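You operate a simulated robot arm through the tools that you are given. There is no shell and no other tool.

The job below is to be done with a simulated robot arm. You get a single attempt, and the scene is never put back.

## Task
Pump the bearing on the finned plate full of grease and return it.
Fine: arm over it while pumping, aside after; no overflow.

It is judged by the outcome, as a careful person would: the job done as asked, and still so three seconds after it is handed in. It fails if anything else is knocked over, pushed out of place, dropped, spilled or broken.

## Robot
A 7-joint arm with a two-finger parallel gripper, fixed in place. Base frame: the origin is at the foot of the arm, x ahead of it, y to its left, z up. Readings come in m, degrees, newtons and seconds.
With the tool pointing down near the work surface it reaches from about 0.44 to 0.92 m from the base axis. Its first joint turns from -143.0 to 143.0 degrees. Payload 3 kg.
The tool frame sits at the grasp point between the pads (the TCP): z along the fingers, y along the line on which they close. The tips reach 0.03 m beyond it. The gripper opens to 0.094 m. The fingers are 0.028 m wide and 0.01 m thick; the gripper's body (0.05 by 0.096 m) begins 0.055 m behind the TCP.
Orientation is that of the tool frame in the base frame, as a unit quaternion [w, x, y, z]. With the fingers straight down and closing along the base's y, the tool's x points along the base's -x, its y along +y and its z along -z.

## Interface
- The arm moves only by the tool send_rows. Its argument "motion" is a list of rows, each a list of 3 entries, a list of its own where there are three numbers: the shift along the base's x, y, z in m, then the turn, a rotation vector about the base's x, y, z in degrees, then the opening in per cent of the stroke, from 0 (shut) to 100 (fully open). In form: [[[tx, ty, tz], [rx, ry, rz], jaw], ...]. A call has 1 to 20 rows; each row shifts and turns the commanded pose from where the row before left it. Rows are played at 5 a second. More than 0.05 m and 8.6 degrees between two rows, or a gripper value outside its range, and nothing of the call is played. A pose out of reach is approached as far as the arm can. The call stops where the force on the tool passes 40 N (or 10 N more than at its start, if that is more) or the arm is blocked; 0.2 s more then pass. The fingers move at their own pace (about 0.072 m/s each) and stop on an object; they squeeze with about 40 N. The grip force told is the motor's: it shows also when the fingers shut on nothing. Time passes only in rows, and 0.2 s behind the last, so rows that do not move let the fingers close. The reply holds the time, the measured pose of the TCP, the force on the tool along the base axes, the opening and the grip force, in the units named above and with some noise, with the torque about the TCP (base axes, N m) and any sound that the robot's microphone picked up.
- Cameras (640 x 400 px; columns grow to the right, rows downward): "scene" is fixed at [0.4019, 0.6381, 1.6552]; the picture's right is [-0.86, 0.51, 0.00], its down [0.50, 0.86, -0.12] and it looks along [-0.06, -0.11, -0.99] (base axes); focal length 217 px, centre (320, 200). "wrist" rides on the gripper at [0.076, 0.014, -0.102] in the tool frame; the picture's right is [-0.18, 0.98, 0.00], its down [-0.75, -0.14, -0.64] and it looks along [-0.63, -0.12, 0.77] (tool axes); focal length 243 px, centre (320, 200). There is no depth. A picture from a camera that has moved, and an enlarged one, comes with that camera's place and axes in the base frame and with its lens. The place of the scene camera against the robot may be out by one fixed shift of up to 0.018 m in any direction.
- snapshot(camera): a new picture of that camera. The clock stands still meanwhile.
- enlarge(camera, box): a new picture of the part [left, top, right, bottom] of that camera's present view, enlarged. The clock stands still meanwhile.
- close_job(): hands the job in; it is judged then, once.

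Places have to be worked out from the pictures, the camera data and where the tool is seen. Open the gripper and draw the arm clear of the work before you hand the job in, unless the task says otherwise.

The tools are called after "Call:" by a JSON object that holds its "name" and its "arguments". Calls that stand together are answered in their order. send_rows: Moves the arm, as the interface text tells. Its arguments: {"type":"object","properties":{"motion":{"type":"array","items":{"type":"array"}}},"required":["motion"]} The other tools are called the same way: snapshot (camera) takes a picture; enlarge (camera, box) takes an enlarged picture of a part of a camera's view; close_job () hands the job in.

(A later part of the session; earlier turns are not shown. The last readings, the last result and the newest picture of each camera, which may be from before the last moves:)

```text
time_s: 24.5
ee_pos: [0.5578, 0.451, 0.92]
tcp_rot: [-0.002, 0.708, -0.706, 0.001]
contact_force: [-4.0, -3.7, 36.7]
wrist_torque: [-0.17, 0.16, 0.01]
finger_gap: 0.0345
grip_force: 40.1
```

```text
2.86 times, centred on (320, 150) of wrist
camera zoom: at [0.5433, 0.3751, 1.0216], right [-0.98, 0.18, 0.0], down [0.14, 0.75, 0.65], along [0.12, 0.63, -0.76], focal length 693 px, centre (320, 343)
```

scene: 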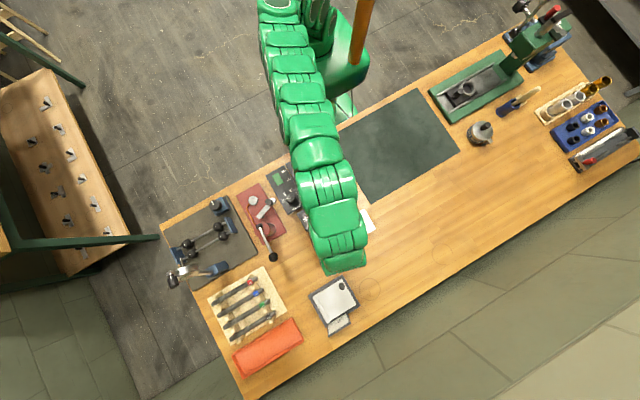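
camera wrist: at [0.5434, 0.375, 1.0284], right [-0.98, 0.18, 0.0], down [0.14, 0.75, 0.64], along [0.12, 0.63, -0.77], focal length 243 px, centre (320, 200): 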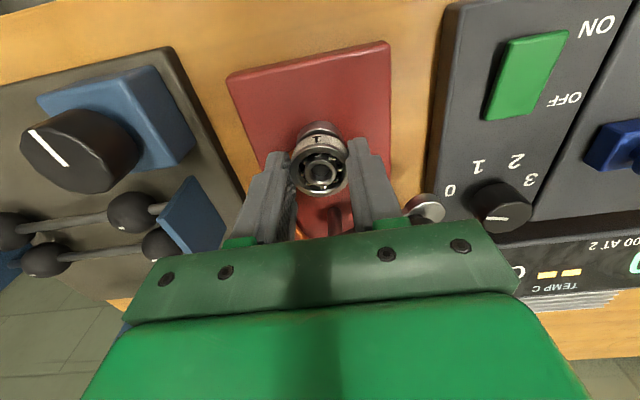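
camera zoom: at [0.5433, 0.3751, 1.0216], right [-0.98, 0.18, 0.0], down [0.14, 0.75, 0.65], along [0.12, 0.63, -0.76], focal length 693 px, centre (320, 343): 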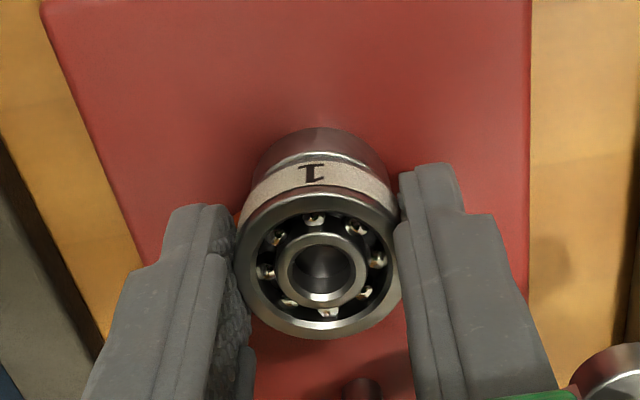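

The bearing is down on the seat (36 N at z ≈ 0.920). I back off 2 mm of press to relax, then open the fingers in steps.

Call:
{"name": "send_rows", "arguments": {"motion": [[[0, 0, 0.0018], [0, 0, 0], 10], [[0, 0, 0], [0, 0, 0], 10]]}}

```text
time_s: 25.1
ee_pos: [0.5571, 0.4507, 0.9195]
tcp_rot: [0.001, -0.707, 0.707, 0.0]
contact_force: [1.3, 3.0, 7.1]
wrist_torque: [0.1, -0.06, -0.02]
finger_gap: 0.0342
grip_force: 40.1
```

The residual press is only about 7 N, so the bearing rests on the seat. I open the fingers gradually to release it.

Call:
{"name": "send_rows", "arguments": {"motion": [[[0, 0, 0], [0, 0, 0], 38], [[0, 0, 0], [0, 0, 0], 42], [[0, 0, 0], [0, 0, 0], 50], [[0, 0, 0], [0, 0, 0], 65], [[0, 0, 0], [0, 0, 0], 70]]}}

Call:
{"name": "enlarge", "arguments": {"camera": "wrist", "box": [220, 60, 420, 220]}}

```text
time_s: 26.3
ee_pos: [0.5568, 0.4509, 0.9214]
tcp_rot: [0.0, -0.707, 0.707, 0.001]
contact_force: [0.3, -0.4, 0.5]
wrist_torque: [0.04, 0.02, 0.0]
finger_gap: 0.0658
grip_force: 0.0
```

```text
2.50 times, centred on (320, 140) of wrist
camera zoom: at [0.5435, 0.3749, 1.0225], right [-0.98, 0.18, 0.0], down [0.14, 0.75, 0.64], along [0.12, 0.63, -0.77], focal length 606 px, centre (320, 350)
```

zoom: 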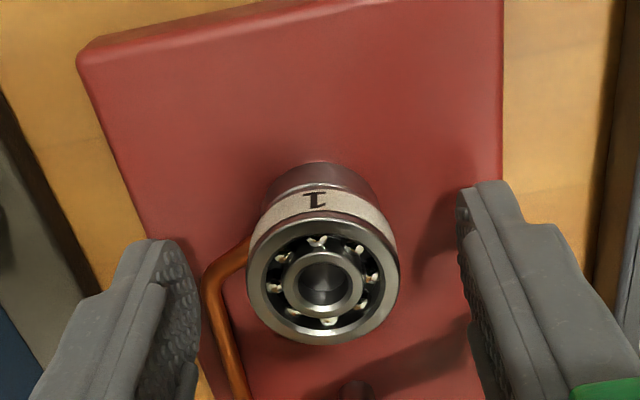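

The bearing sits on the seat. I rise straight up and inspect it together with the parked swing arm.

Call:
{"name": "send_rows", "arguments": {"motion": [[[0, 0, 0.02], [0, 0, 0], 70], [[0, 0, 0.03], [0, 0, 0], 80], [[0, -0.02, 0.03], [0, 0, 0], 100], [[0, -0.03, 0.02], [0, 0, 0], 100], [[0, 0, 0], [0, 0, 0], 100]]}}

Call:
{"name": "enlarge", "arguments": {"camera": "wrist", "box": [240, 80, 440, 240]}}

Call:
{"name": "snapshot", "arguments": {"camera": "wrist"}}

```text
time_s: 27.5
ee_pos: [0.557, 0.4012, 1.0208]
tcp_rot: [-0.001, 0.707, -0.707, 0.0]
contact_force: [0.2, -0.8, 0.2]
wrist_torque: [-0.02, 0.01, 0.01]
finger_gap: 0.0942
grip_force: 0.0
```

```text
2.50 times, centred on (340, 160) of wrist
camera zoom: at [0.5442, 0.3252, 1.1225], right [-0.98, 0.18, 0.0], down [0.14, 0.75, 0.64], along [0.12, 0.63, -0.77], focal length 606 px, centre (270, 300)
```

zoom: 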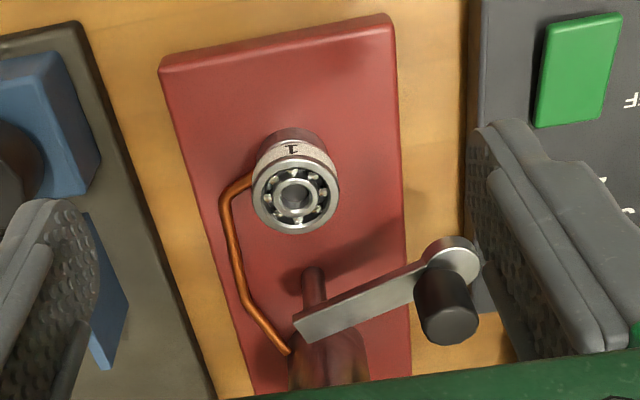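

```text
taken
camera wrist: at [0.5442, 0.3252, 1.1225], right [-0.98, 0.18, 0.0], down [0.14, 0.75, 0.64], along [0.12, 0.63, -0.77], focal length 243 px, centre (320, 200)
```

wrist: 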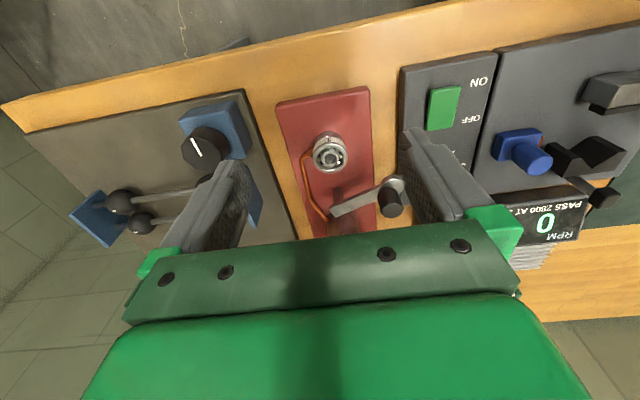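

The bearing is nicely on the seat. Before swinging the arm I want to verify height clearance between the arm's disc and the bearing, so I tilt the tool 30° for a flatter view.

Call:
{"name": "send_rows", "arguments": {"motion": [[[-0.009, -0.015, 0.0], [7.5, 0, 0], 100], [[-0.009, -0.015, -0.015], [7.5, 0, 0], 100], [[-0.009, -0.011, -0.025], [7.5, 0, 0], 100], [[-0.009, -0.005, -0.025], [7.5, 0, 0], 100], [[0, 0, 0], [0, 0, 0], 100]]}}

Call:
{"name": "snapshot", "arguments": {"camera": "wrist"}}

Call:
{"name": "enlarge", "arguments": {"camera": "wrist", "box": [240, 100, 420, 230]}}

```text
time_s: 28.7
ee_pos: [0.5217, 0.3555, 0.9556]
tcp_rot: [-0.184, 0.683, -0.682, -0.184]
contact_force: [0.6, -0.3, 0.0]
wrist_torque: [0.02, 0.0, 0.02]
finger_gap: 0.0937
grip_force: 0.0
```

```text
taken
camera wrist: at [0.5079, 0.2384, 1.0052], right [-0.98, 0.16, 0.09], down [0.14, 0.33, 0.93], along [0.12, 0.93, -0.35], focal length 243 px, centre (320, 200)
```

wrist: 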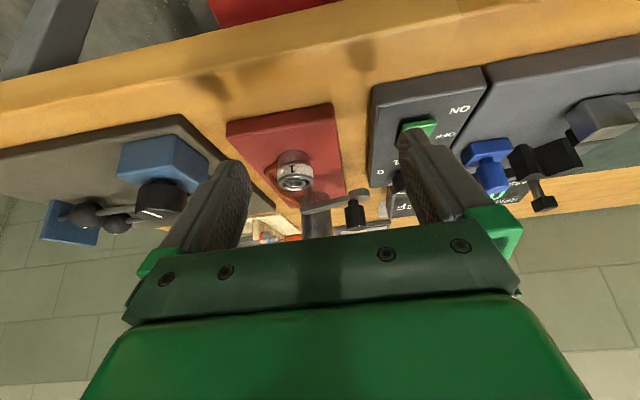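

```text
3.08 times, centred on (330, 165) of wrist
camera zoom: at [0.5079, 0.2384, 1.0052], right [-0.98, 0.16, 0.09], down [0.14, 0.33, 0.93], along [0.12, 0.93, -0.35], focal length 746 px, centre (289, 308)
```

zoom: 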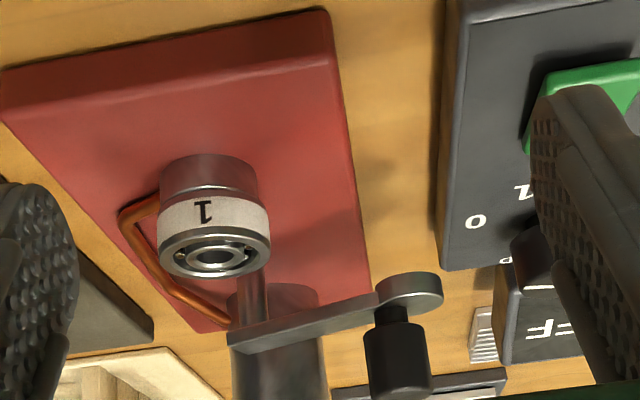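

The flatter view shows the bearing seated squarely. I zoom further into the bearing/arm-disc heights to judge clearance.

Call:
{"name": "enlarge", "arguments": {"camera": "wrist", "box": [270, 140, 380, 215]}}

```text
5.33 times, centred on (325, 178) of wrist
camera zoom: at [0.5079, 0.2384, 1.0052], right [-0.98, 0.16, 0.09], down [0.14, 0.33, 0.93], along [0.12, 0.93, -0.35], focal length 1294 px, centre (293, 320)
```

zoom: 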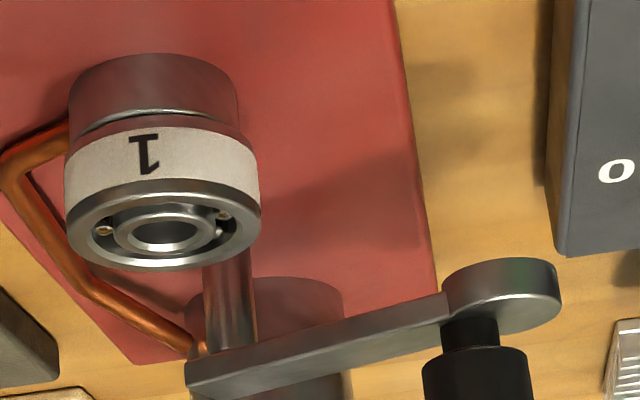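

The arm's disc underside is about 4 mm above the bearing top, so it will clear. I return upright, turn the tool to yaw ≈ 24° so the pads straddle the knob across its swing direction, and go above the knob at (0.5055, 0.495).

Call:
{"name": "send_rows", "arguments": {"motion": [[[0, 0, 0.02], [-7.5, 0, 0], 100], [[0, 0, 0.02], [-7.5, 0, 0], 80], [[0, 0, 0.02], [-7.5, 0, 0], 60], [[0, 0, 0.02], [-7.5, 0, 0], 45], [[-0.002, 0.0174, 0], [0, 0, -8.2], 45], [[-0.002, 0.0174, 0], [0, 0, -8.2], 45], [[-0.002, 0.0174, 0], [0, 0, -8.2], 45], [[-0.002, 0.0174, 0], [0, 0, -8.2], 45], [[-0.002, 0.0174, 0], [0, 0, -8.2], 45], [[-0.002, 0.0174, 0], [0, 0, -8.2], 45], [[-0.002, 0.0174, 0], [0, 0, -8.2], 45], [[-0.002, 0.0174, 0], [0, 0, -8.2], 45], [[0, 0, 0], [0, 0, 0], 45]]}}

Call:
{"name": "snapshot", "arguments": {"camera": "wrist"}}

Call:
{"name": "enlarge", "arguments": {"camera": "wrist", "box": [240, 60, 400, 200]}}

```text
time_s: 31.5
ee_pos: [0.5052, 0.4934, 1.0349]
tcp_rot: [0.002, -0.21, 0.978, 0.001]
contact_force: [-0.5, -0.3, 0.8]
wrist_torque: [-0.01, 0.03, 0.0]
finger_gap: 0.0425
grip_force: 0.0
```

```text
taken
camera wrist: at [0.4308, 0.476, 1.1373], right [-0.24, 0.97, 0.0], down [0.74, 0.18, 0.64], along [0.62, 0.15, -0.77], focal length 243 px, centre (320, 200)
```

wrist: 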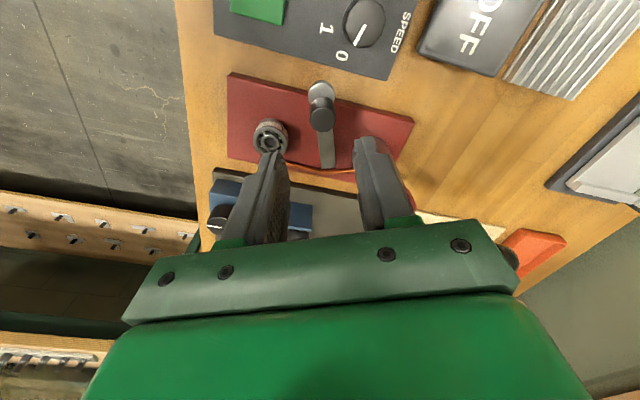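

```text
2.86 times, centred on (320, 130) of wrist
camera zoom: at [0.4308, 0.476, 1.1373], right [-0.24, 0.97, 0.0], down [0.74, 0.18, 0.64], along [0.62, 0.15, -0.77], focal length 693 px, centre (320, 400)
```

zoom: 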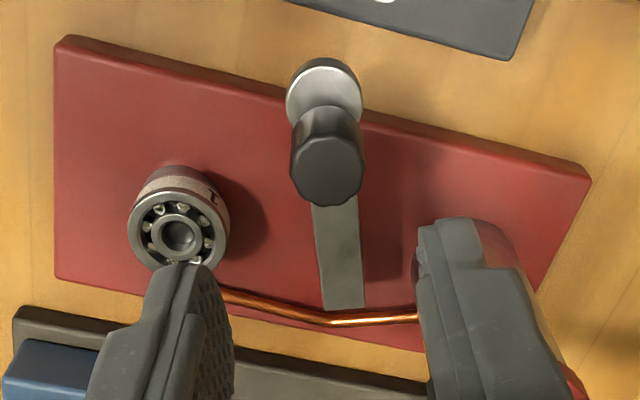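

Knob top is at (0.5043, 0.496, 0.944), about 21 mm diameter, and the pads straddle it. I lower around the knob, tips staying about 7 mm above the arm bar.

Call:
{"name": "send_rows", "arguments": {"motion": [[[-0.0015, 0.0015, -0.03], [0, 0, 0], 45], [[0, 0, -0.03], [0, 0, 0], 45], [[0, 0, -0.015], [0, 0, 0], 45], [[0, 0, -0.008], [0, 0, 0], 45], [[0, 0, 0], [0, 0, 0], 45]]}}

Call:
{"name": "enlarge", "arguments": {"camera": "wrist", "box": [220, 60, 420, 220]}}

```text
time_s: 32.7
ee_pos: [0.5032, 0.4956, 0.9523]
tcp_rot: [0.001, -0.212, 0.977, 0.001]
contact_force: [0.8, 0.0, -0.5]
wrist_torque: [0.02, 0.03, 0.03]
finger_gap: 0.0423
grip_force: 0.1
```

```text
2.50 times, centred on (320, 140) of wrist
camera zoom: at [0.4287, 0.4775, 1.0545], right [-0.24, 0.97, 0.0], down [0.74, 0.18, 0.64], along [0.62, 0.15, -0.77], focal length 606 px, centre (320, 350)
```

zoom: 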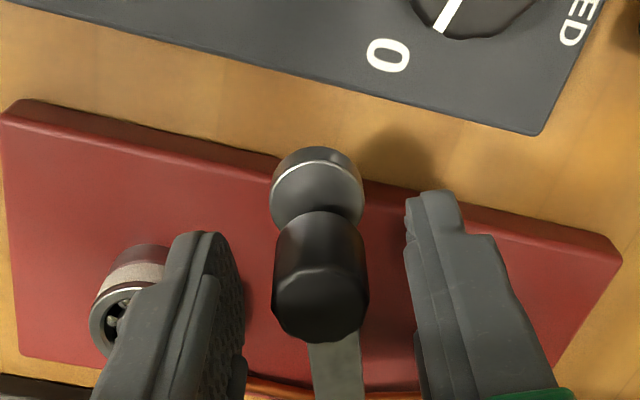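

The knob is centred between the pads. I close on it.

Call:
{"name": "send_rows", "arguments": {"motion": [[[0, 0, 0], [0, 0, 0], 30], [[0, 0, 0], [0, 0, 0], 22], [[0, 0, 0], [0, 0, 0], 15], [[0, 0, 0], [0, 0, 0], 15]]}}

```text
time_s: 33.7
ee_pos: [0.504, 0.4957, 0.9517]
tcp_rot: [0.001, -0.211, 0.977, 0.0]
contact_force: [-0.8, 1.4, -0.3]
wrist_torque: [0.35, 0.2, -0.01]
finger_gap: 0.0212
grip_force: 45.0
```

Knob gripped (gap 21 mm). I swing the arm along its arc, first three steps and check forces.

Call:
{"name": "send_rows", "arguments": {"motion": [[[0.0032, -0.0069, 0], [0, 0, 7.74], 15], [[0.004, -0.0065, 0], [0, 0, 7.74], 15], [[0.0049, -0.0058, 0], [0, 0, 7.74], 15]]}}

Call:
{"name": "snapshot", "arguments": {"camera": "wrist"}}

```text
time_s: 34.5
ee_pos: [0.5154, 0.4766, 0.9532]
tcp_rot: [0.001, -0.405, 0.914, 0.0]
contact_force: [-8.5, -0.8, 2.4]
wrist_torque: [0.26, 0.39, 0.26]
finger_gap: 0.0212
grip_force: 45.3
```

```text
taken
camera wrist: at [0.4542, 0.4296, 1.0544], right [-0.6, 0.8, 0.0], down [0.61, 0.46, 0.64], along [0.51, 0.39, -0.77], focal length 243 px, centre (320, 200)
```

wrist: 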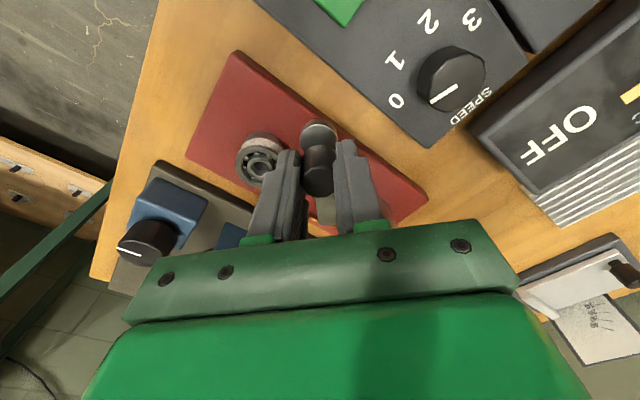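

The arm swings along with the knob with only ~8 N resistance. I continue the arc, nudged slightly outward.

Call:
{"name": "send_rows", "arguments": {"motion": [[[0.0052, -0.0056, 0], [0, 0, 7.74], 15], [[0.006, -0.0048, 0], [0, 0, 7.74], 15], [[0.0066, -0.0038, 0], [0, 0, 7.74], 15]]}}

Call:
{"name": "snapshot", "arguments": {"camera": "wrist"}}

```text
time_s: 35.3
ee_pos: [0.5339, 0.4617, 0.953]
tcp_rot: [0.002, -0.58, 0.814, 0.001]
contact_force: [3.9, 10.4, -8.0]
wrist_torque: [0.84, 0.12, 0.0]
finger_gap: 0.0213
grip_force: 45.2
```

```text
taken
camera wrist: at [0.4965, 0.3956, 1.0543], right [-0.87, 0.49, 0.0], down [0.38, 0.67, 0.64], along [0.32, 0.56, -0.76], focal length 243 px, centre (320, 200)
```

wrist: 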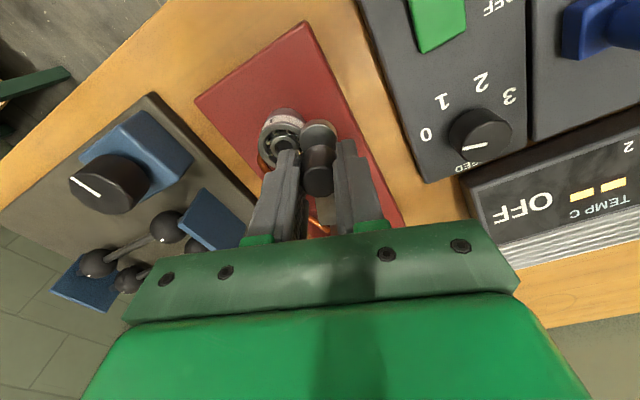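

Forces are still small; radial push suggests I'm ~1 mm too far out, so I correct inward slightly and continue two more steps.

Call:
{"name": "send_rows", "arguments": {"motion": [[[0.0075, -0.0015, 0], [0, 0, 7.74], 15], [[0.0076, -0.0012, 0], [0, 0, 7.74], 15]]}}

Call:
{"name": "snapshot", "arguments": {"camera": "wrist"}}

Call:
{"name": "enlarge", "arguments": {"camera": "wrist", "box": [240, 80, 400, 220]}}

```text
time_s: 35.9
ee_pos: [0.5479, 0.4583, 0.9527]
tcp_rot: [0.0, -0.684, 0.729, 0.001]
contact_force: [-2.1, -9.3, 10.6]
wrist_torque: [-0.28, 0.5, 0.0]
finger_gap: 0.0214
grip_force: 45.2
```

```text
taken
camera wrist: at [0.5305, 0.384, 1.0545], right [-0.97, 0.24, 0.0], down [0.19, 0.74, 0.64], along [0.16, 0.62, -0.77], focal length 243 px, centre (320, 200)
```

wrist: 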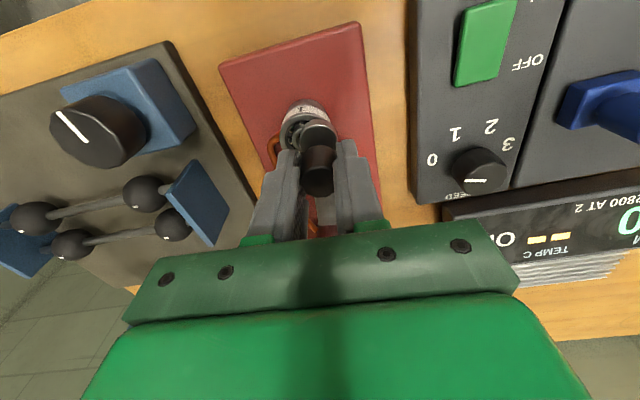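

```text
2.86 times, centred on (320, 150) of wrist
camera zoom: at [0.5305, 0.384, 1.0545], right [-0.97, 0.24, 0.0], down [0.19, 0.74, 0.64], along [0.16, 0.62, -0.77], focal length 693 px, centre (320, 343)
```

zoom: 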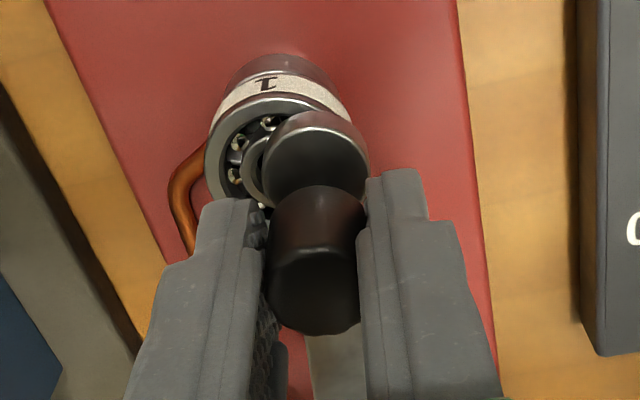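

The disc already half covers the bearing. One more step of about 9° should centre it over the bearing.

Call:
{"name": "send_rows", "arguments": {"motion": [[[0.005, -0.0008, 0], [0, 0, 5], 15], [[0.0042, -0.0003, 0], [0, 0, 4], 15]]}}

Call:
{"name": "enlarge", "arguments": {"camera": "wrist", "box": [240, 80, 400, 220]}}

```text
time_s: 36.5
ee_pos: [0.5576, 0.4589, 0.9525]
tcp_rot: [0.0, 0.739, -0.673, -0.002]
contact_force: [-14.5, -7.7, 18.9]
wrist_torque: [0.28, -0.12, -0.16]
finger_gap: 0.0212
grip_force: 44.9
```

```text
2.86 times, centred on (320, 150) of wrist
camera zoom: at [0.551, 0.3813, 1.0544], right [-1.0, 0.09, 0.0], down [0.07, 0.76, 0.64], along [0.06, 0.64, -0.77], focal length 693 px, centre (320, 343)
```

zoom: 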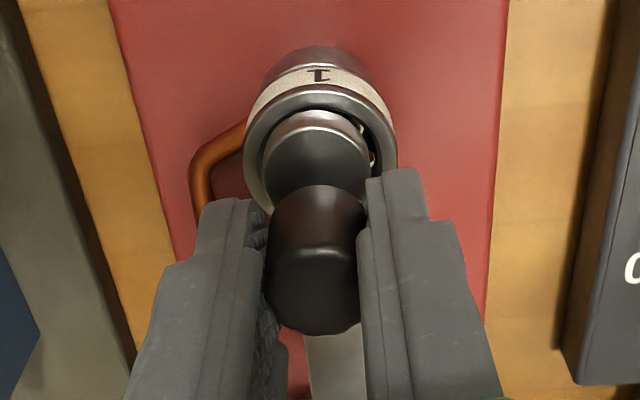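

The disc is centred over the bearing and resistance rises a little, so the arm is in place. I release the knob and lift clear.

Call:
{"name": "send_rows", "arguments": {"motion": [[[0, 0, 0], [0, 0, 0], 30], [[0, 0, 0], [0, 0, 0], 45], [[0, 0, 0], [0, 0, 0], 45], [[0, 0, 0.02], [0, 0, 0], 45], [[0, 0, 0.03], [0, 0, 0], 45], [[0, -0.01, 0.035], [0, 0, 0], 60]]}}

Call:
{"name": "snapshot", "arguments": {"camera": "wrist"}}

Call:
{"name": "enlarge", "arguments": {"camera": "wrist", "box": [260, 60, 380, 170]}}

```text
time_s: 37.9
ee_pos: [0.5579, 0.4463, 1.037]
tcp_rot: [0.0, 0.739, -0.674, -0.001]
contact_force: [-0.4, 0.0, -0.5]
wrist_torque: [0.01, 0.05, -0.02]
finger_gap: 0.0564
grip_force: 0.1
```

```text
taken
camera wrist: at [0.5511, 0.3705, 1.1386], right [-1.0, 0.09, 0.0], down [0.07, 0.76, 0.64], along [0.06, 0.64, -0.77], focal length 243 px, centre (320, 200)
```

wrist: 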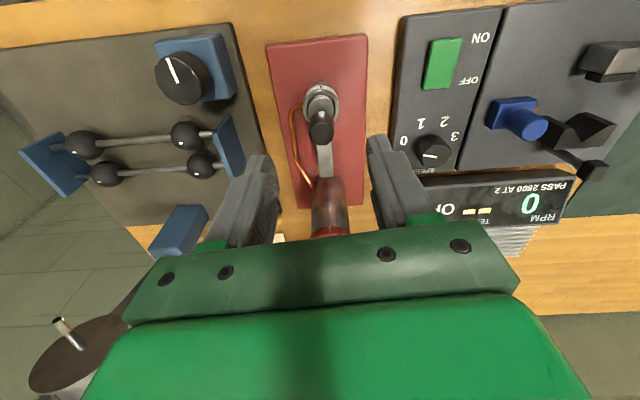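

```text
3.64 times, centred on (320, 115) of wrist
camera zoom: at [0.5511, 0.3705, 1.1386], right [-1.0, 0.09, 0.0], down [0.07, 0.76, 0.64], along [0.06, 0.64, -0.77], focal length 882 px, centre (320, 509)
```

zoom: 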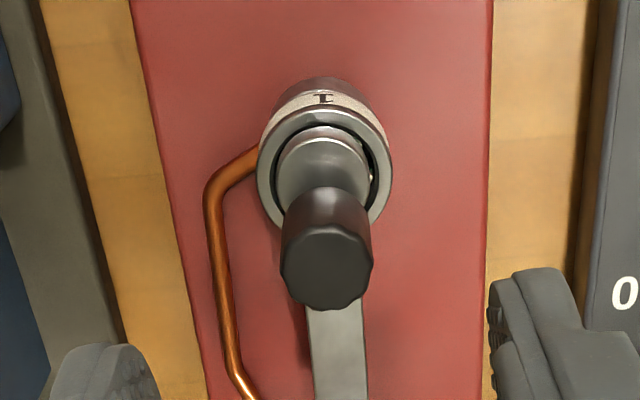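

The arm's disc sits squarely over the bearing. Now I go to the lever: rise, straighten yaw to 90° and move above the ball to check alignment.

Call:
{"name": "send_rows", "arguments": {"motion": [[[0, 0.01, 0.04], [0, 0, -5.4], 70], [[0, 0.03, 0.035], [0, 0, 0], 80], [[0, 0.045, 0.01], [0, 0, 0], 80], [[0, 0.045, 0], [0, 0, 0], 80], [[0, 0.045, 0], [0, 0, 0], 80], [[0, 0.032, 0], [0, 0, 0], 80], [[0, 0, 0], [0, 0, 0], 80]]}}

Call:
{"name": "snapshot", "arguments": {"camera": "wrist"}}

Call:
{"name": "enlarge", "arguments": {"camera": "wrist", "box": [240, 30, 400, 170]}}

```text
time_s: 39.5
ee_pos: [0.5562, 0.5993, 1.1197]
tcp_rot: [0.001, -0.707, 0.707, 0.001]
contact_force: [-0.1, -0.8, 0.6]
wrist_torque: [-0.04, 0.02, 0.0]
finger_gap: 0.0752
grip_force: 0.1
out of reach, approached as far as the arm can: row 5, 6
```

```text
taken
camera wrist: at [0.5428, 0.5233, 1.2211], right [-0.98, 0.18, 0.0], down [0.14, 0.75, 0.64], along [0.12, 0.63, -0.77], focal length 243 px, centre (320, 200)
```

wrist: 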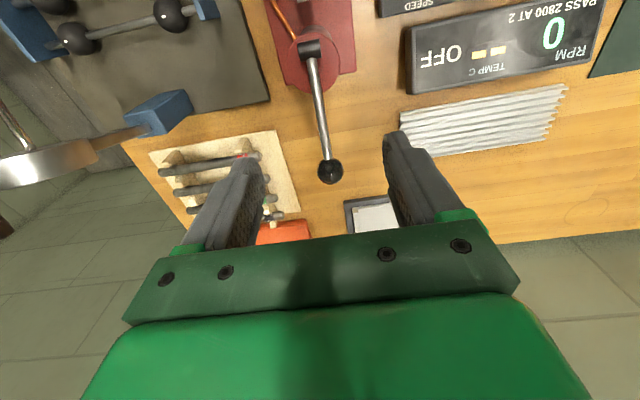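

```text
2.86 times, centred on (320, 100) of wrist
camera zoom: at [0.5428, 0.5233, 1.2211], right [-0.98, 0.18, 0.0], down [0.14, 0.75, 0.64], along [0.12, 0.63, -0.77], focal length 693 px, centre (320, 486)
```

zoom: 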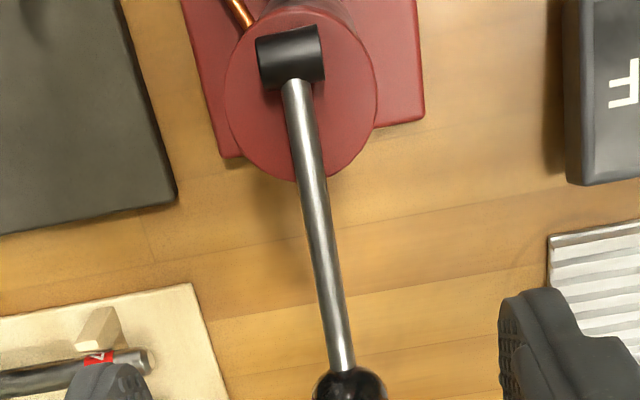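

The ball is at about (0.5575, 0.653, 1.0205), but at this height it's beyond reach, so I come in lower: down with the fingers straddling the lever rod, then outward to the ball.

Call:
{"name": "send_rows", "arguments": {"motion": [[[0, -0.02, -0.025], [0, 0, 0], 80], [[0, -0.02, -0.025], [0, 0, 0], 80], [[0, 0, 0], [0, 0, 0], 80]]}}

Call:
{"name": "snapshot", "arguments": {"camera": "wrist"}}

```text
time_s: 40.3
ee_pos: [0.5576, 0.5592, 1.07]
tcp_rot: [0.002, -0.707, 0.708, 0.0]
contact_force: [0.5, -1.3, 0.7]
wrist_torque: [-0.02, -0.01, -0.01]
finger_gap: 0.0754
grip_force: 0.1
```

```text
taken
camera wrist: at [0.5439, 0.4836, 1.1714], right [-0.98, 0.19, 0.0], down [0.14, 0.75, 0.64], along [0.12, 0.63, -0.76], focal length 243 px, centre (320, 200)
```

wrist: 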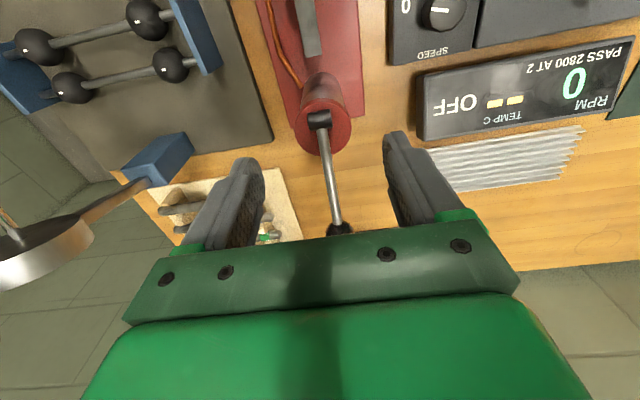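

Now I advance along the rod toward the ball, lowering to its height.

Call:
{"name": "send_rows", "arguments": {"motion": [[[0, 0.03, -0.02], [0, 0, 0], 80], [[0, 0.03, -0.015], [0, 0, 0], 80], [[0, 0.02, -0.014], [0, 0, 0], 80], [[0, 0, 0], [0, 0, 0], 80]]}}

Call:
{"name": "snapshot", "arguments": {"camera": "wrist"}}

Call:
{"name": "enlarge", "arguments": {"camera": "wrist", "box": [230, 80, 410, 240]}}

```text
time_s: 41.3
ee_pos: [0.557, 0.6371, 1.0197]
tcp_rot: [0.0, -0.706, 0.709, 0.001]
contact_force: [1.5, -0.3, 0.3]
wrist_torque: [-0.01, 0.0, 0.01]
finger_gap: 0.0753
grip_force: 0.1
```

```text
taken
camera wrist: at [0.5433, 0.5619, 1.122], right [-0.98, 0.19, 0.0], down [0.14, 0.75, 0.64], along [0.12, 0.63, -0.77], focal length 243 px, centre (320, 200)
```

wrist: 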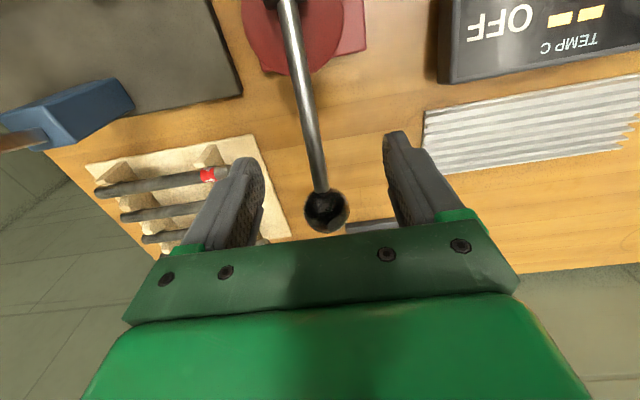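

```text
2.50 times, centred on (320, 160) of wrist
camera zoom: at [0.5433, 0.5619, 1.122], right [-0.98, 0.19, 0.0], down [0.14, 0.75, 0.64], along [0.12, 0.63, -0.77], focal length 606 px, centre (320, 300)
```

zoom: 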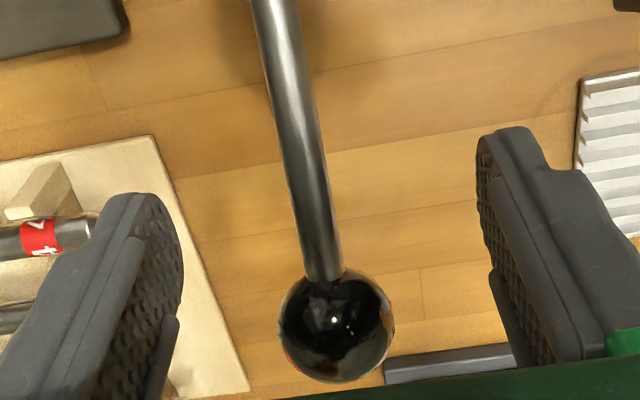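

Ball centre confirmed at (0.5565, 0.653, 1.020). I move the last 15 mm onto it and close the pads on the ball.

Call:
{"name": "send_rows", "arguments": {"motion": [[[-0.0008, 0.015, 0], [0, 0, 0], 80], [[0, 0, 0], [0, 0, 0], 60], [[0, 0, 0], [0, 0, 0], 35], [[0, 0, 0], [0, 0, 0], 20], [[0, 0, 0], [0, 0, 0], 15]]}}

Call:
{"name": "snapshot", "arguments": {"camera": "wrist"}}

Call:
{"name": "enlarge", "arguments": {"camera": "scene", "box": [210, 160, 320, 270]}}

```text
time_s: 42.5
ee_pos: [0.5568, 0.6542, 1.0207]
tcp_rot: [0.002, -0.707, 0.708, 0.001]
contact_force: [12.9, 10.2, 1.1]
wrist_torque: [0.02, -0.04, -0.07]
finger_gap: 0.0275
grip_force: 44.8
```

```text
taken
camera wrist: at [0.5429, 0.5772, 1.1225], right [-0.98, 0.19, 0.0], down [0.14, 0.75, 0.64], along [0.12, 0.63, -0.76], focal length 243 px, centre (320, 200)
```

wrist: 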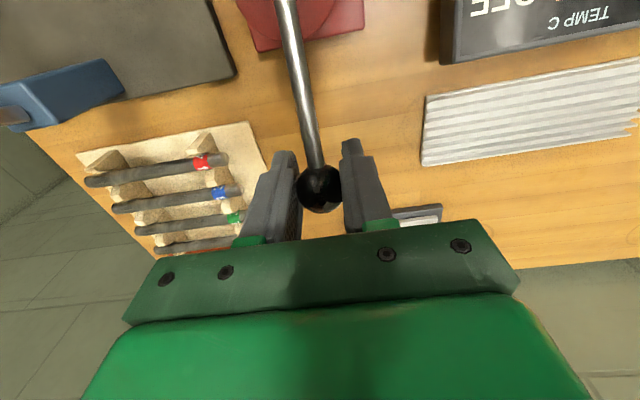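

```text
3.64 times, centred on (265, 215) of scene
camera zoom: at [0.4019, 0.6381, 1.6552], right [-0.86, 0.51, 0.0], down [0.5, 0.86, -0.12], along [-0.06, -0.11, -0.99], focal length 790 px, centre (520, 146)
```

zoom: 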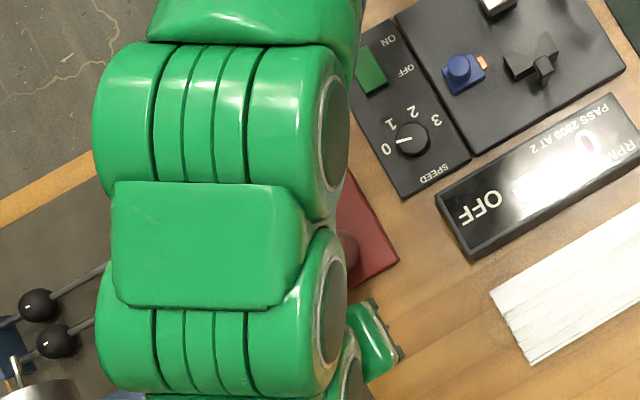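

The ball is held (gap 27.5 mm). I start the first downstroke in small arc steps and watch resistance and any sound.

Call:
{"name": "send_rows", "arguments": {"motion": [[[0, 0.0021, -0.007], [0, 0, 0], 15], [[0, 0.0017, -0.0071], [0, 0, 0], 15]]}}

```text
time_s: 43.1
ee_pos: [0.5569, 0.6566, 1.0071]
tcp_rot: [0.001, -0.706, 0.708, 0.0]
contact_force: [20.6, 3.2, 12.9]
wrist_torque: [-1.08, -0.13, -0.05]
finger_gap: 0.0274
grip_force: 45.1
```

It moves with about 13 N resistance; the lateral force says to shift ~1 mm to +x. I continue the stroke.

Call:
{"name": "send_rows", "arguments": {"motion": [[[0.0008, 0.0012, -0.0073], [0, 0, 0], 15], [[0.0004, 0.0006, -0.0072], [0, 0, 0], 15]]}}

```text
time_s: 43.7
ee_pos: [0.5565, 0.6588, 0.9928]
tcp_rot: [0.0, 0.707, -0.707, 0.0]
contact_force: [3.2, -20.3, 12.7]
wrist_torque: [-1.04, 0.02, 0.02]
finger_gap: 0.0265
grip_force: 45.5
```

Resistance is steady at ~13 N down; a slight outward excess in y, which I correct while continuing down.

Call:
{"name": "send_rows", "arguments": {"motion": [[[0, -0.001, -0.0074], [0, 0, 0], 15], [[0, -0.0012, -0.0073], [0, 0, 0], 15]]}}

```text
time_s: 44.3
ee_pos: [0.5565, 0.6597, 0.9769]
tcp_rot: [-0.002, 0.707, -0.707, 0.0]
contact_force: [14.4, 16.5, 12.0]
wrist_torque: [-1.13, -0.05, 0.02]
finger_gap: 0.0265
grip_force: 45.2
```

Still smooth at ~12 N. I continue down toward the end of the stroke.

Call:
{"name": "send_rows", "arguments": {"motion": [[[0, -0.0008, -0.0072], [0, 0, 0], 15], [[0, -0.0014, -0.0072], [0, 0, 0], 15]]}}

```text
time_s: 45.0
ee_pos: [0.5565, 0.6565, 0.965]
tcp_rot: [0.003, -0.707, 0.708, 0.001]
contact_force: [-6.6, -7.6, 16.3]
wrist_torque: [0.78, 0.09, -0.02]
finger_gap: 0.0266
grip_force: 45.2
stopped in row 2: the force on the tool passed its limit at 40 N (the readings are from after the stop); the commanded pose is now the measured one
```

The lever reached its lower stop (z ≈ 0.965). I bring it back up along the arc with the ball still held.

Call:
{"name": "send_rows", "arguments": {"motion": [[[0, 0.0008, 0.0072], [0, 0, 0], 15], [[0, 0.0005, 0.0073], [0, 0, 0], 15], [[0, 0.0002, 0.0073], [0, 0, 0], 15], [[0, -0.0003, 0.0073], [0, 0, 0], 15]]}}

```text
time_s: 46.0
ee_pos: [0.5571, 0.6593, 0.9945]
tcp_rot: [-0.004, 0.708, -0.706, -0.001]
contact_force: [-3.3, 9.4, -7.8]
wrist_torque: [1.07, 0.02, 0.01]
finger_gap: 0.0265
grip_force: 45.4
```

The lever resists slightly on the way up too (so no spring return). I continue to the top.

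Call:
{"name": "send_rows", "arguments": {"motion": [[[0, -0.0015, 0.0073], [0, 0, 0], 15], [[0, -0.0017, 0.0072], [0, 0, 0], 15], [[0, -0.002, 0.0071], [0, 0, 0], 15], [[0, -0.0014, 0.0043], [0, 0, 0], 15]]}}

Call:
{"name": "snapshot", "arguments": {"camera": "wrist"}}

```text
time_s: 47.0
ee_pos: [0.557, 0.6534, 1.0176]
tcp_rot: [-0.006, 0.708, -0.707, -0.001]
contact_force: [4.0, 8.3, -5.0]
wrist_torque: [0.04, -0.07, -0.01]
finger_gap: 0.0272
grip_force: 45.0
stopped in row 4: the force on the tool passed its limit at 44 N (the readings are from after the stop); the commanded pose is now the measured one
```

```text
taken
camera wrist: at [0.5428, 0.5768, 1.1184], right [-0.98, 0.18, 0.0], down [0.14, 0.75, 0.65], along [0.12, 0.64, -0.76], focal length 243 px, centre (320, 200)
```

wrist: 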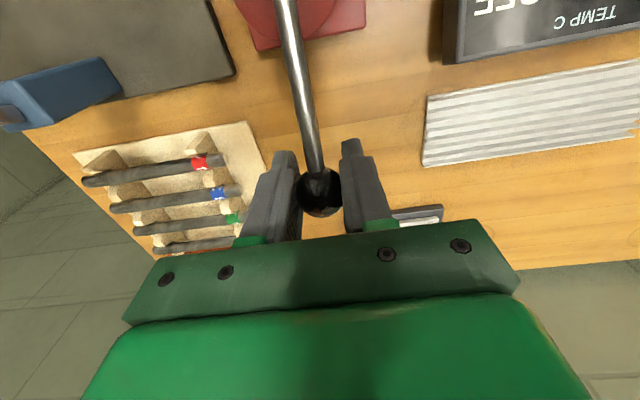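

One full stroke done (top stop reached). I release the ball and go back to look at how much grease is in the bearing.

Call:
{"name": "send_rows", "arguments": {"motion": [[[0, 0, 0], [0, 0, 0], 45], [[0, 0, 0], [0, 0, 0], 80], [[0, -0.03, 0.02], [0, 0, 0], 80], [[0, -0.03, 0.03], [0, 0, 0], 80], [[0, -0.03, 0.03], [0, 0, 0], 80], [[0, -0.04, 0], [0, 0, 0], 80], [[0, -0.04, -0.01], [0, 0, 0], 80], [[0, -0.037, -0.03], [0, 0, 0], 80], [[0, 0, -0.02], [0, 0, 0], 80]]}}

Call:
{"name": "snapshot", "arguments": {"camera": "wrist"}}

Call:
{"name": "enlarge", "arguments": {"camera": "wrist", "box": [270, 60, 370, 150]}}

```text
time_s: 49.0
ee_pos: [0.5572, 0.4457, 1.0371]
tcp_rot: [0.005, -0.707, 0.707, 0.002]
contact_force: [0.3, 0.6, 0.2]
wrist_torque: [0.0, -0.03, -0.01]
finger_gap: 0.0752
grip_force: 0.1
```

```text
taken
camera wrist: at [0.5433, 0.3682, 1.1377], right [-0.98, 0.18, 0.0], down [0.14, 0.75, 0.65], along [0.12, 0.64, -0.76], focal length 243 px, centre (320, 200)
```

wrist: 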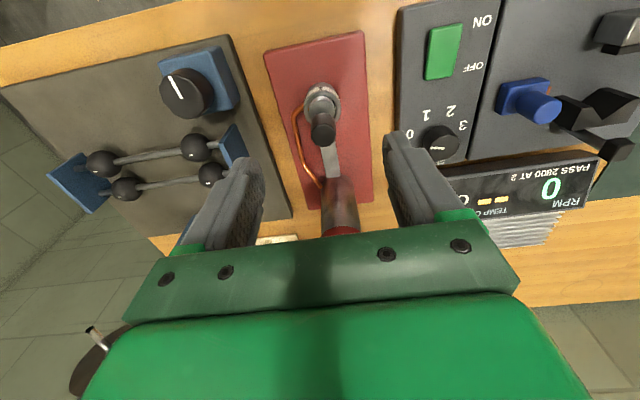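

```text
4.44 times, centred on (320, 105) of wrist
camera zoom: at [0.5433, 0.3682, 1.1377], right [-0.98, 0.18, 0.0], down [0.14, 0.75, 0.65], along [0.12, 0.64, -0.76], focal length 1078 px, centre (320, 622)
```

zoom: 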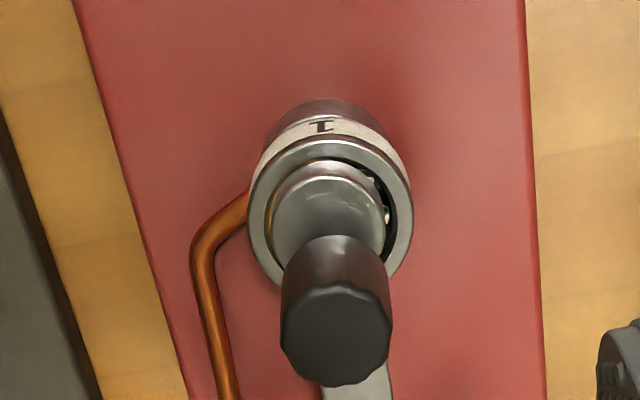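

I see a hint of amber at the left of the ring. I zoom in further on the gap around the disc.

Call:
{"name": "enlarge", "arguments": {"camera": "wrist", "box": [300, 75, 350, 130]}}

Call:
{"name": "enlarge", "arguments": {"camera": "scene", "box": [235, 185, 285, 225]}}

```text
7.27 times, centred on (325, 102) of wrist
camera zoom: at [0.5433, 0.3682, 1.1377], right [-0.98, 0.18, 0.0], down [0.14, 0.75, 0.65], along [0.12, 0.64, -0.76], focal length 1764 px, centre (284, 909)
```

zoom: 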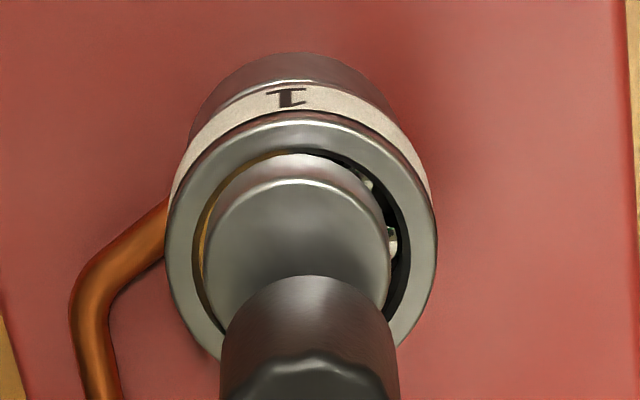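

```text
10.00 times, centred on (260, 205) of scene
camera zoom: at [0.4019, 0.6381, 1.6552], right [-0.86, 0.51, 0.0], down [0.5, 0.86, -0.12], along [-0.06, -0.11, -0.99], focal length 2174 px, centre (920, 150)
```

zoom: 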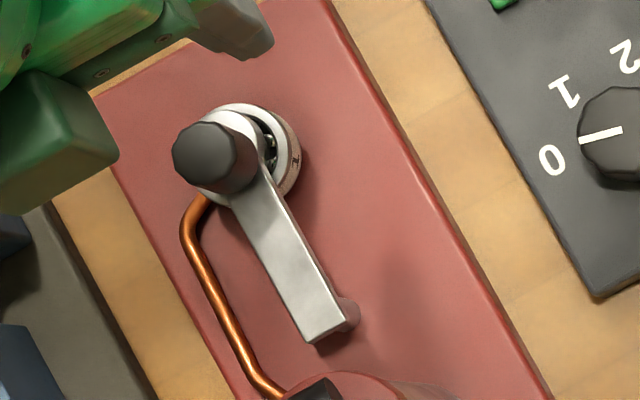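

Grease (amber) now shows in the gap on the left (+x) side while the right side still shows bare balls – so one stroke fills only part. I tilt so the camera looks straight down for a full view of the ring.

Call:
{"name": "send_rows", "arguments": {"motion": [[[0.003, 0, 0.012], [-8, 0, 0], 80], [[0.003, 0, 0.012], [-8, 0, 0], 80], [[0.003, 0, 0.01], [-8, 0, 0], 80], [[0.003, 0, 0.005], [-8, 0, 0], 80], [[0.003, 0, 0], [-8, 0, 0], 80], [[0, 0, 0], [0, 0, 0], 80]]}}

Call:
{"name": "snapshot", "arguments": {"camera": "wrist"}}

```text
time_s: 50.4
ee_pos: [0.5558, 0.4259, 1.0544]
tcp_rot: [0.191, 0.681, -0.68, 0.193]
contact_force: [0.1, 0.2, 0.1]
wrist_torque: [0.0, 0.01, -0.01]
finger_gap: 0.0751
grip_force: 0.1
out of reach, approached as far as the arm can: row 4, 5
```

```text
taken
camera wrist: at [0.5435, 0.4142, 1.1822], right [-0.98, 0.15, -0.1], down [0.14, 0.98, 0.15], along [0.12, 0.14, -0.98], focal length 243 px, centre (320, 200)
```

wrist: 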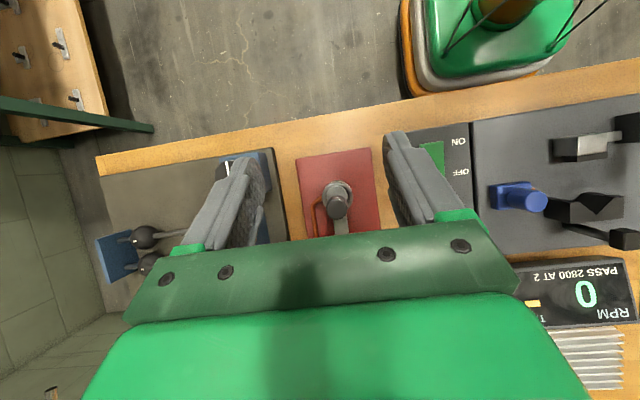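

The arm reached about 31° of tilt – a near-vertical view. I zoom into the bearing.

Call:
{"name": "enlarge", "arguments": {"camera": "wrist", "box": [315, 170, 360, 215]}}

```text
8.89 times, centred on (338, 192) of wrist
camera zoom: at [0.5435, 0.4142, 1.1822], right [-0.98, 0.15, -0.1], down [0.14, 0.98, 0.15], along [0.12, 0.14, -0.98], focal length 2157 px, centre (164, 267)
```

zoom: 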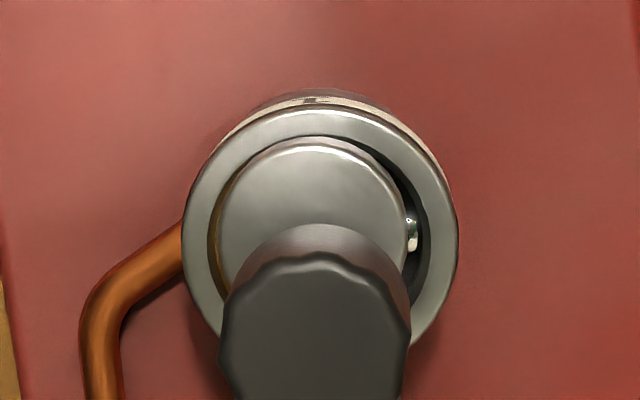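

The gap's left part looks amber, the right part still dark with a ball visible. I return upright and look from the −x side for a more decisive view.

Call:
{"name": "send_rows", "arguments": {"motion": [[[-0.01, 0, 0.01], [7.9, 0, 0], 80], [[-0.01, 0.005, 0.01], [7.9, 0, 0], 80], [[-0.01, 0.005, 0], [7.9, 0, 0], 80], [[-0.01, 0.005, 0], [7.9, 0, 0], 80], [[-0.01, 0.003, -0.005], [0, 0, -8.5], 80], [[-0.01, 0.003, -0.005], [0, 0, -8.5], 80], [[-0.01, 0.003, -0.005], [0, 0, -8.5], 80], [[-0.01, 0.003, -0.005], [0, 0, -8.5], 80], [[-0.005, 0, -0.005], [0, 0, -8.5], 80], [[0, 0, -0.005], [0, 0, -8.5], 80], [[0, 0, -0.005], [0, 0, -8.5], 80], [[0, 0, -0.005], [0, 0, -8.5], 80], [[0, 0, 0], [0, 0, 0], 80]]}}

Call:
{"name": "snapshot", "arguments": {"camera": "wrist"}}

```text
time_s: 53.2
ee_pos: [0.4722, 0.4525, 1.036]
tcp_rot: [0.001, -0.191, 0.982, -0.003]
contact_force: [-0.4, -0.1, 0.3]
wrist_torque: [0.0, 0.0, -0.02]
finger_gap: 0.0749
grip_force: 0.1
```

```text
taken
camera wrist: at [0.3965, 0.4378, 1.1369], right [-0.2, 0.98, 0.0], down [0.75, 0.15, 0.64], along [0.63, 0.12, -0.77], focal length 243 px, centre (320, 200)
```

wrist: 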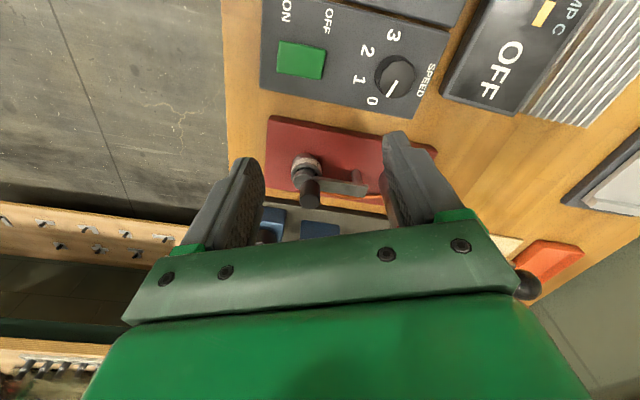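

The bearing is at about pixel (307, 175). I zoom in on it from this side, and also through the scene camera.

Call:
{"name": "enlarge", "arguments": {"camera": "wrist", "box": [285, 145, 335, 200]}}

Call:
{"name": "enlarge", "arguments": {"camera": "scene", "box": [240, 187, 270, 211]}}

```text
7.27 times, centred on (310, 172) of wrist
camera zoom: at [0.3965, 0.4378, 1.1369], right [-0.2, 0.98, 0.0], down [0.75, 0.15, 0.64], along [0.63, 0.12, -0.77], focal length 1764 px, centre (393, 400)
```

zoom: 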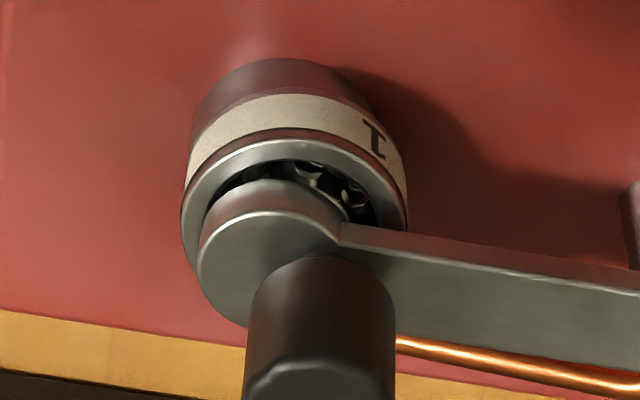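

```text
16.00 times, centred on (255, 199) of scene
camera zoom: at [0.4019, 0.6381, 1.6552], right [-0.86, 0.51, 0.0], down [0.5, 0.86, -0.12], along [-0.06, -0.11, -0.99], focal length 3478 px, centre (1360, 216)
```

zoom: 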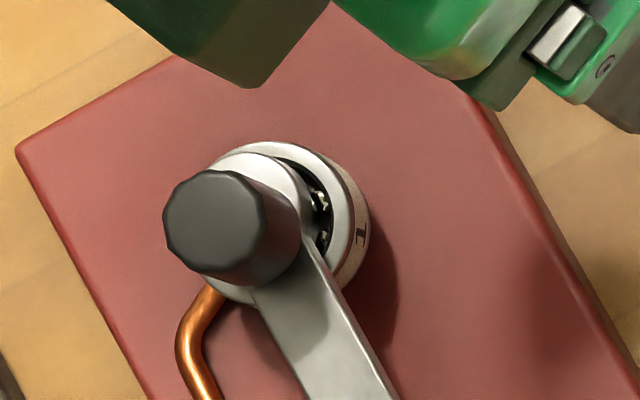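

From the −x side the gap is still dark, with bare balls visible. I check the +x side, where amber seemed visible, from a diagonal (+x, −y) viewpoint.

Call:
{"name": "send_rows", "arguments": {"motion": [[[0.0089, -0.0036, 0.004], [0, 0, 8.4], 80], [[0.0089, -0.0036, 0.004], [0, 0, 8.4], 80], [[0.0089, -0.0036, 0.002], [0, 0, 8.4], 80], [[0.0089, -0.0036, 0], [0, 0, 8.4], 80], [[0.0089, -0.0036, 0], [0, 0, 8.4], 80], [[0.0089, -0.0036, 0], [0, 0, 8.4], 80], [[0.0089, -0.0036, 0], [0, 0, 8.4], 80], [[0.0089, -0.0036, 0], [0, 0, 8.4], 80], [[0.0089, -0.0036, 0], [0, 0, 8.4], 80], [[0.0089, -0.0036, 0], [0, 0, 8.4], 80], [[0.0089, -0.0036, 0], [0, 0, 8.4], 80], [[0.0089, -0.0036, 0], [0, 0, 8.4], 80], [[0.0089, -0.0036, 0], [0, 0, 8.4], 80], [[0.0089, -0.0036, 0], [0, 0, 8.4], 80], [[0, 0, 0], [0, 0, 0], 80]]}}

Call:
{"name": "snapshot", "arguments": {"camera": "wrist"}}

```text
time_s: 56.4
ee_pos: [0.5979, 0.4024, 1.044]
tcp_rot: [-0.003, 0.939, -0.344, -0.001]
contact_force: [0.5, -0.5, -0.2]
wrist_torque: [-0.04, 0.0, -0.01]
finger_gap: 0.0753
grip_force: 0.0
```

```text
taken
camera wrist: at [0.6466, 0.3419, 1.1463], right [-0.78, -0.63, 0.0], down [-0.48, 0.59, 0.64], along [-0.4, 0.5, -0.76], focal length 243 px, centre (320, 200)
```

wrist: 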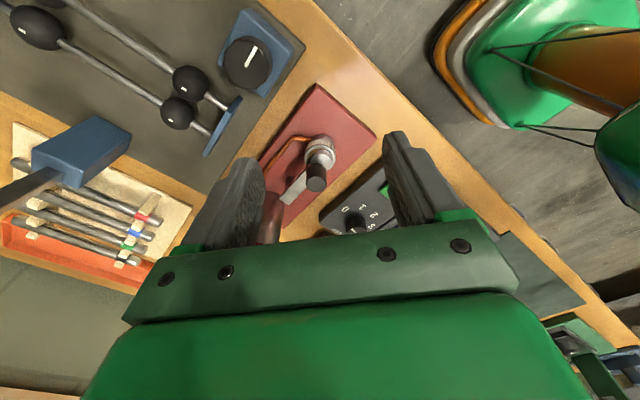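

The bearing is at about (321, 155) here. I zoom into it.

Call:
{"name": "enlarge", "arguments": {"camera": "wrist", "box": [298, 128, 344, 180]}}

```text
7.69 times, centred on (321, 154) of wrist
camera zoom: at [0.6466, 0.3419, 1.1463], right [-0.78, -0.63, 0.0], down [-0.48, 0.59, 0.64], along [-0.4, 0.5, -0.76], focal length 1866 px, centre (312, 554)
```

zoom: 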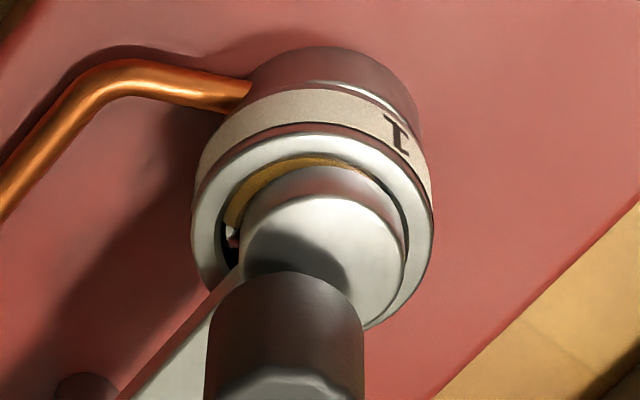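

Now it's clear: the amber grease fills a sector of the ring, from about +33° round to about −90…−110°, i.e. roughly a third per full stroke. I go back to the lever for a second stroke.

Call:
{"name": "send_rows", "arguments": {"motion": [[[-0.0068, 0.0262, 0.02], [0, 0, -8.4], 80], [[-0.0068, 0.0262, 0.02], [0, 0, -8.4], 80], [[-0.0068, 0.0262, 0.006], [0, 0, -8.4], 80], [[-0.0068, 0.0262, 0], [0, 0, -8.4], 80], [[-0.0068, 0.0262, -0.01], [0, 0, -8.4], 80], [[-0.0067, 0.026, -0.01], [0, 0, -8.2], 80], [[0, 0, 0], [0, 0, 0], 80]]}}

Call:
{"name": "snapshot", "arguments": {"camera": "wrist"}}

```text
time_s: 58.0
ee_pos: [0.5562, 0.5594, 1.0714]
tcp_rot: [0.002, -0.703, 0.711, -0.001]
contact_force: [0.5, 0.3, -1.1]
wrist_torque: [-0.01, -0.02, 0.03]
finger_gap: 0.075
grip_force: 0.0
```

```text
taken
camera wrist: at [0.541, 0.4836, 1.1732], right [-0.98, 0.19, 0.0], down [0.15, 0.75, 0.64], along [0.13, 0.63, -0.76], focal length 243 px, centre (320, 200)
```

wrist: 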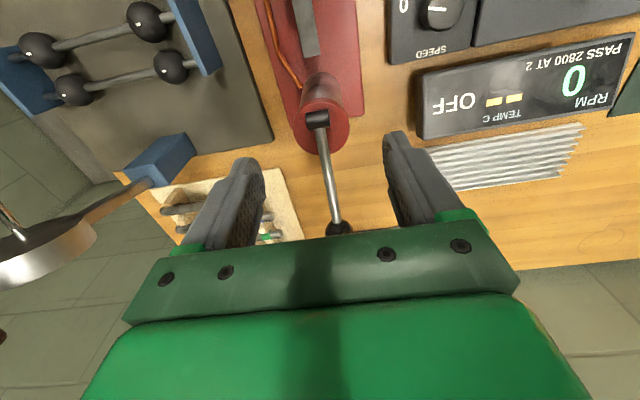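

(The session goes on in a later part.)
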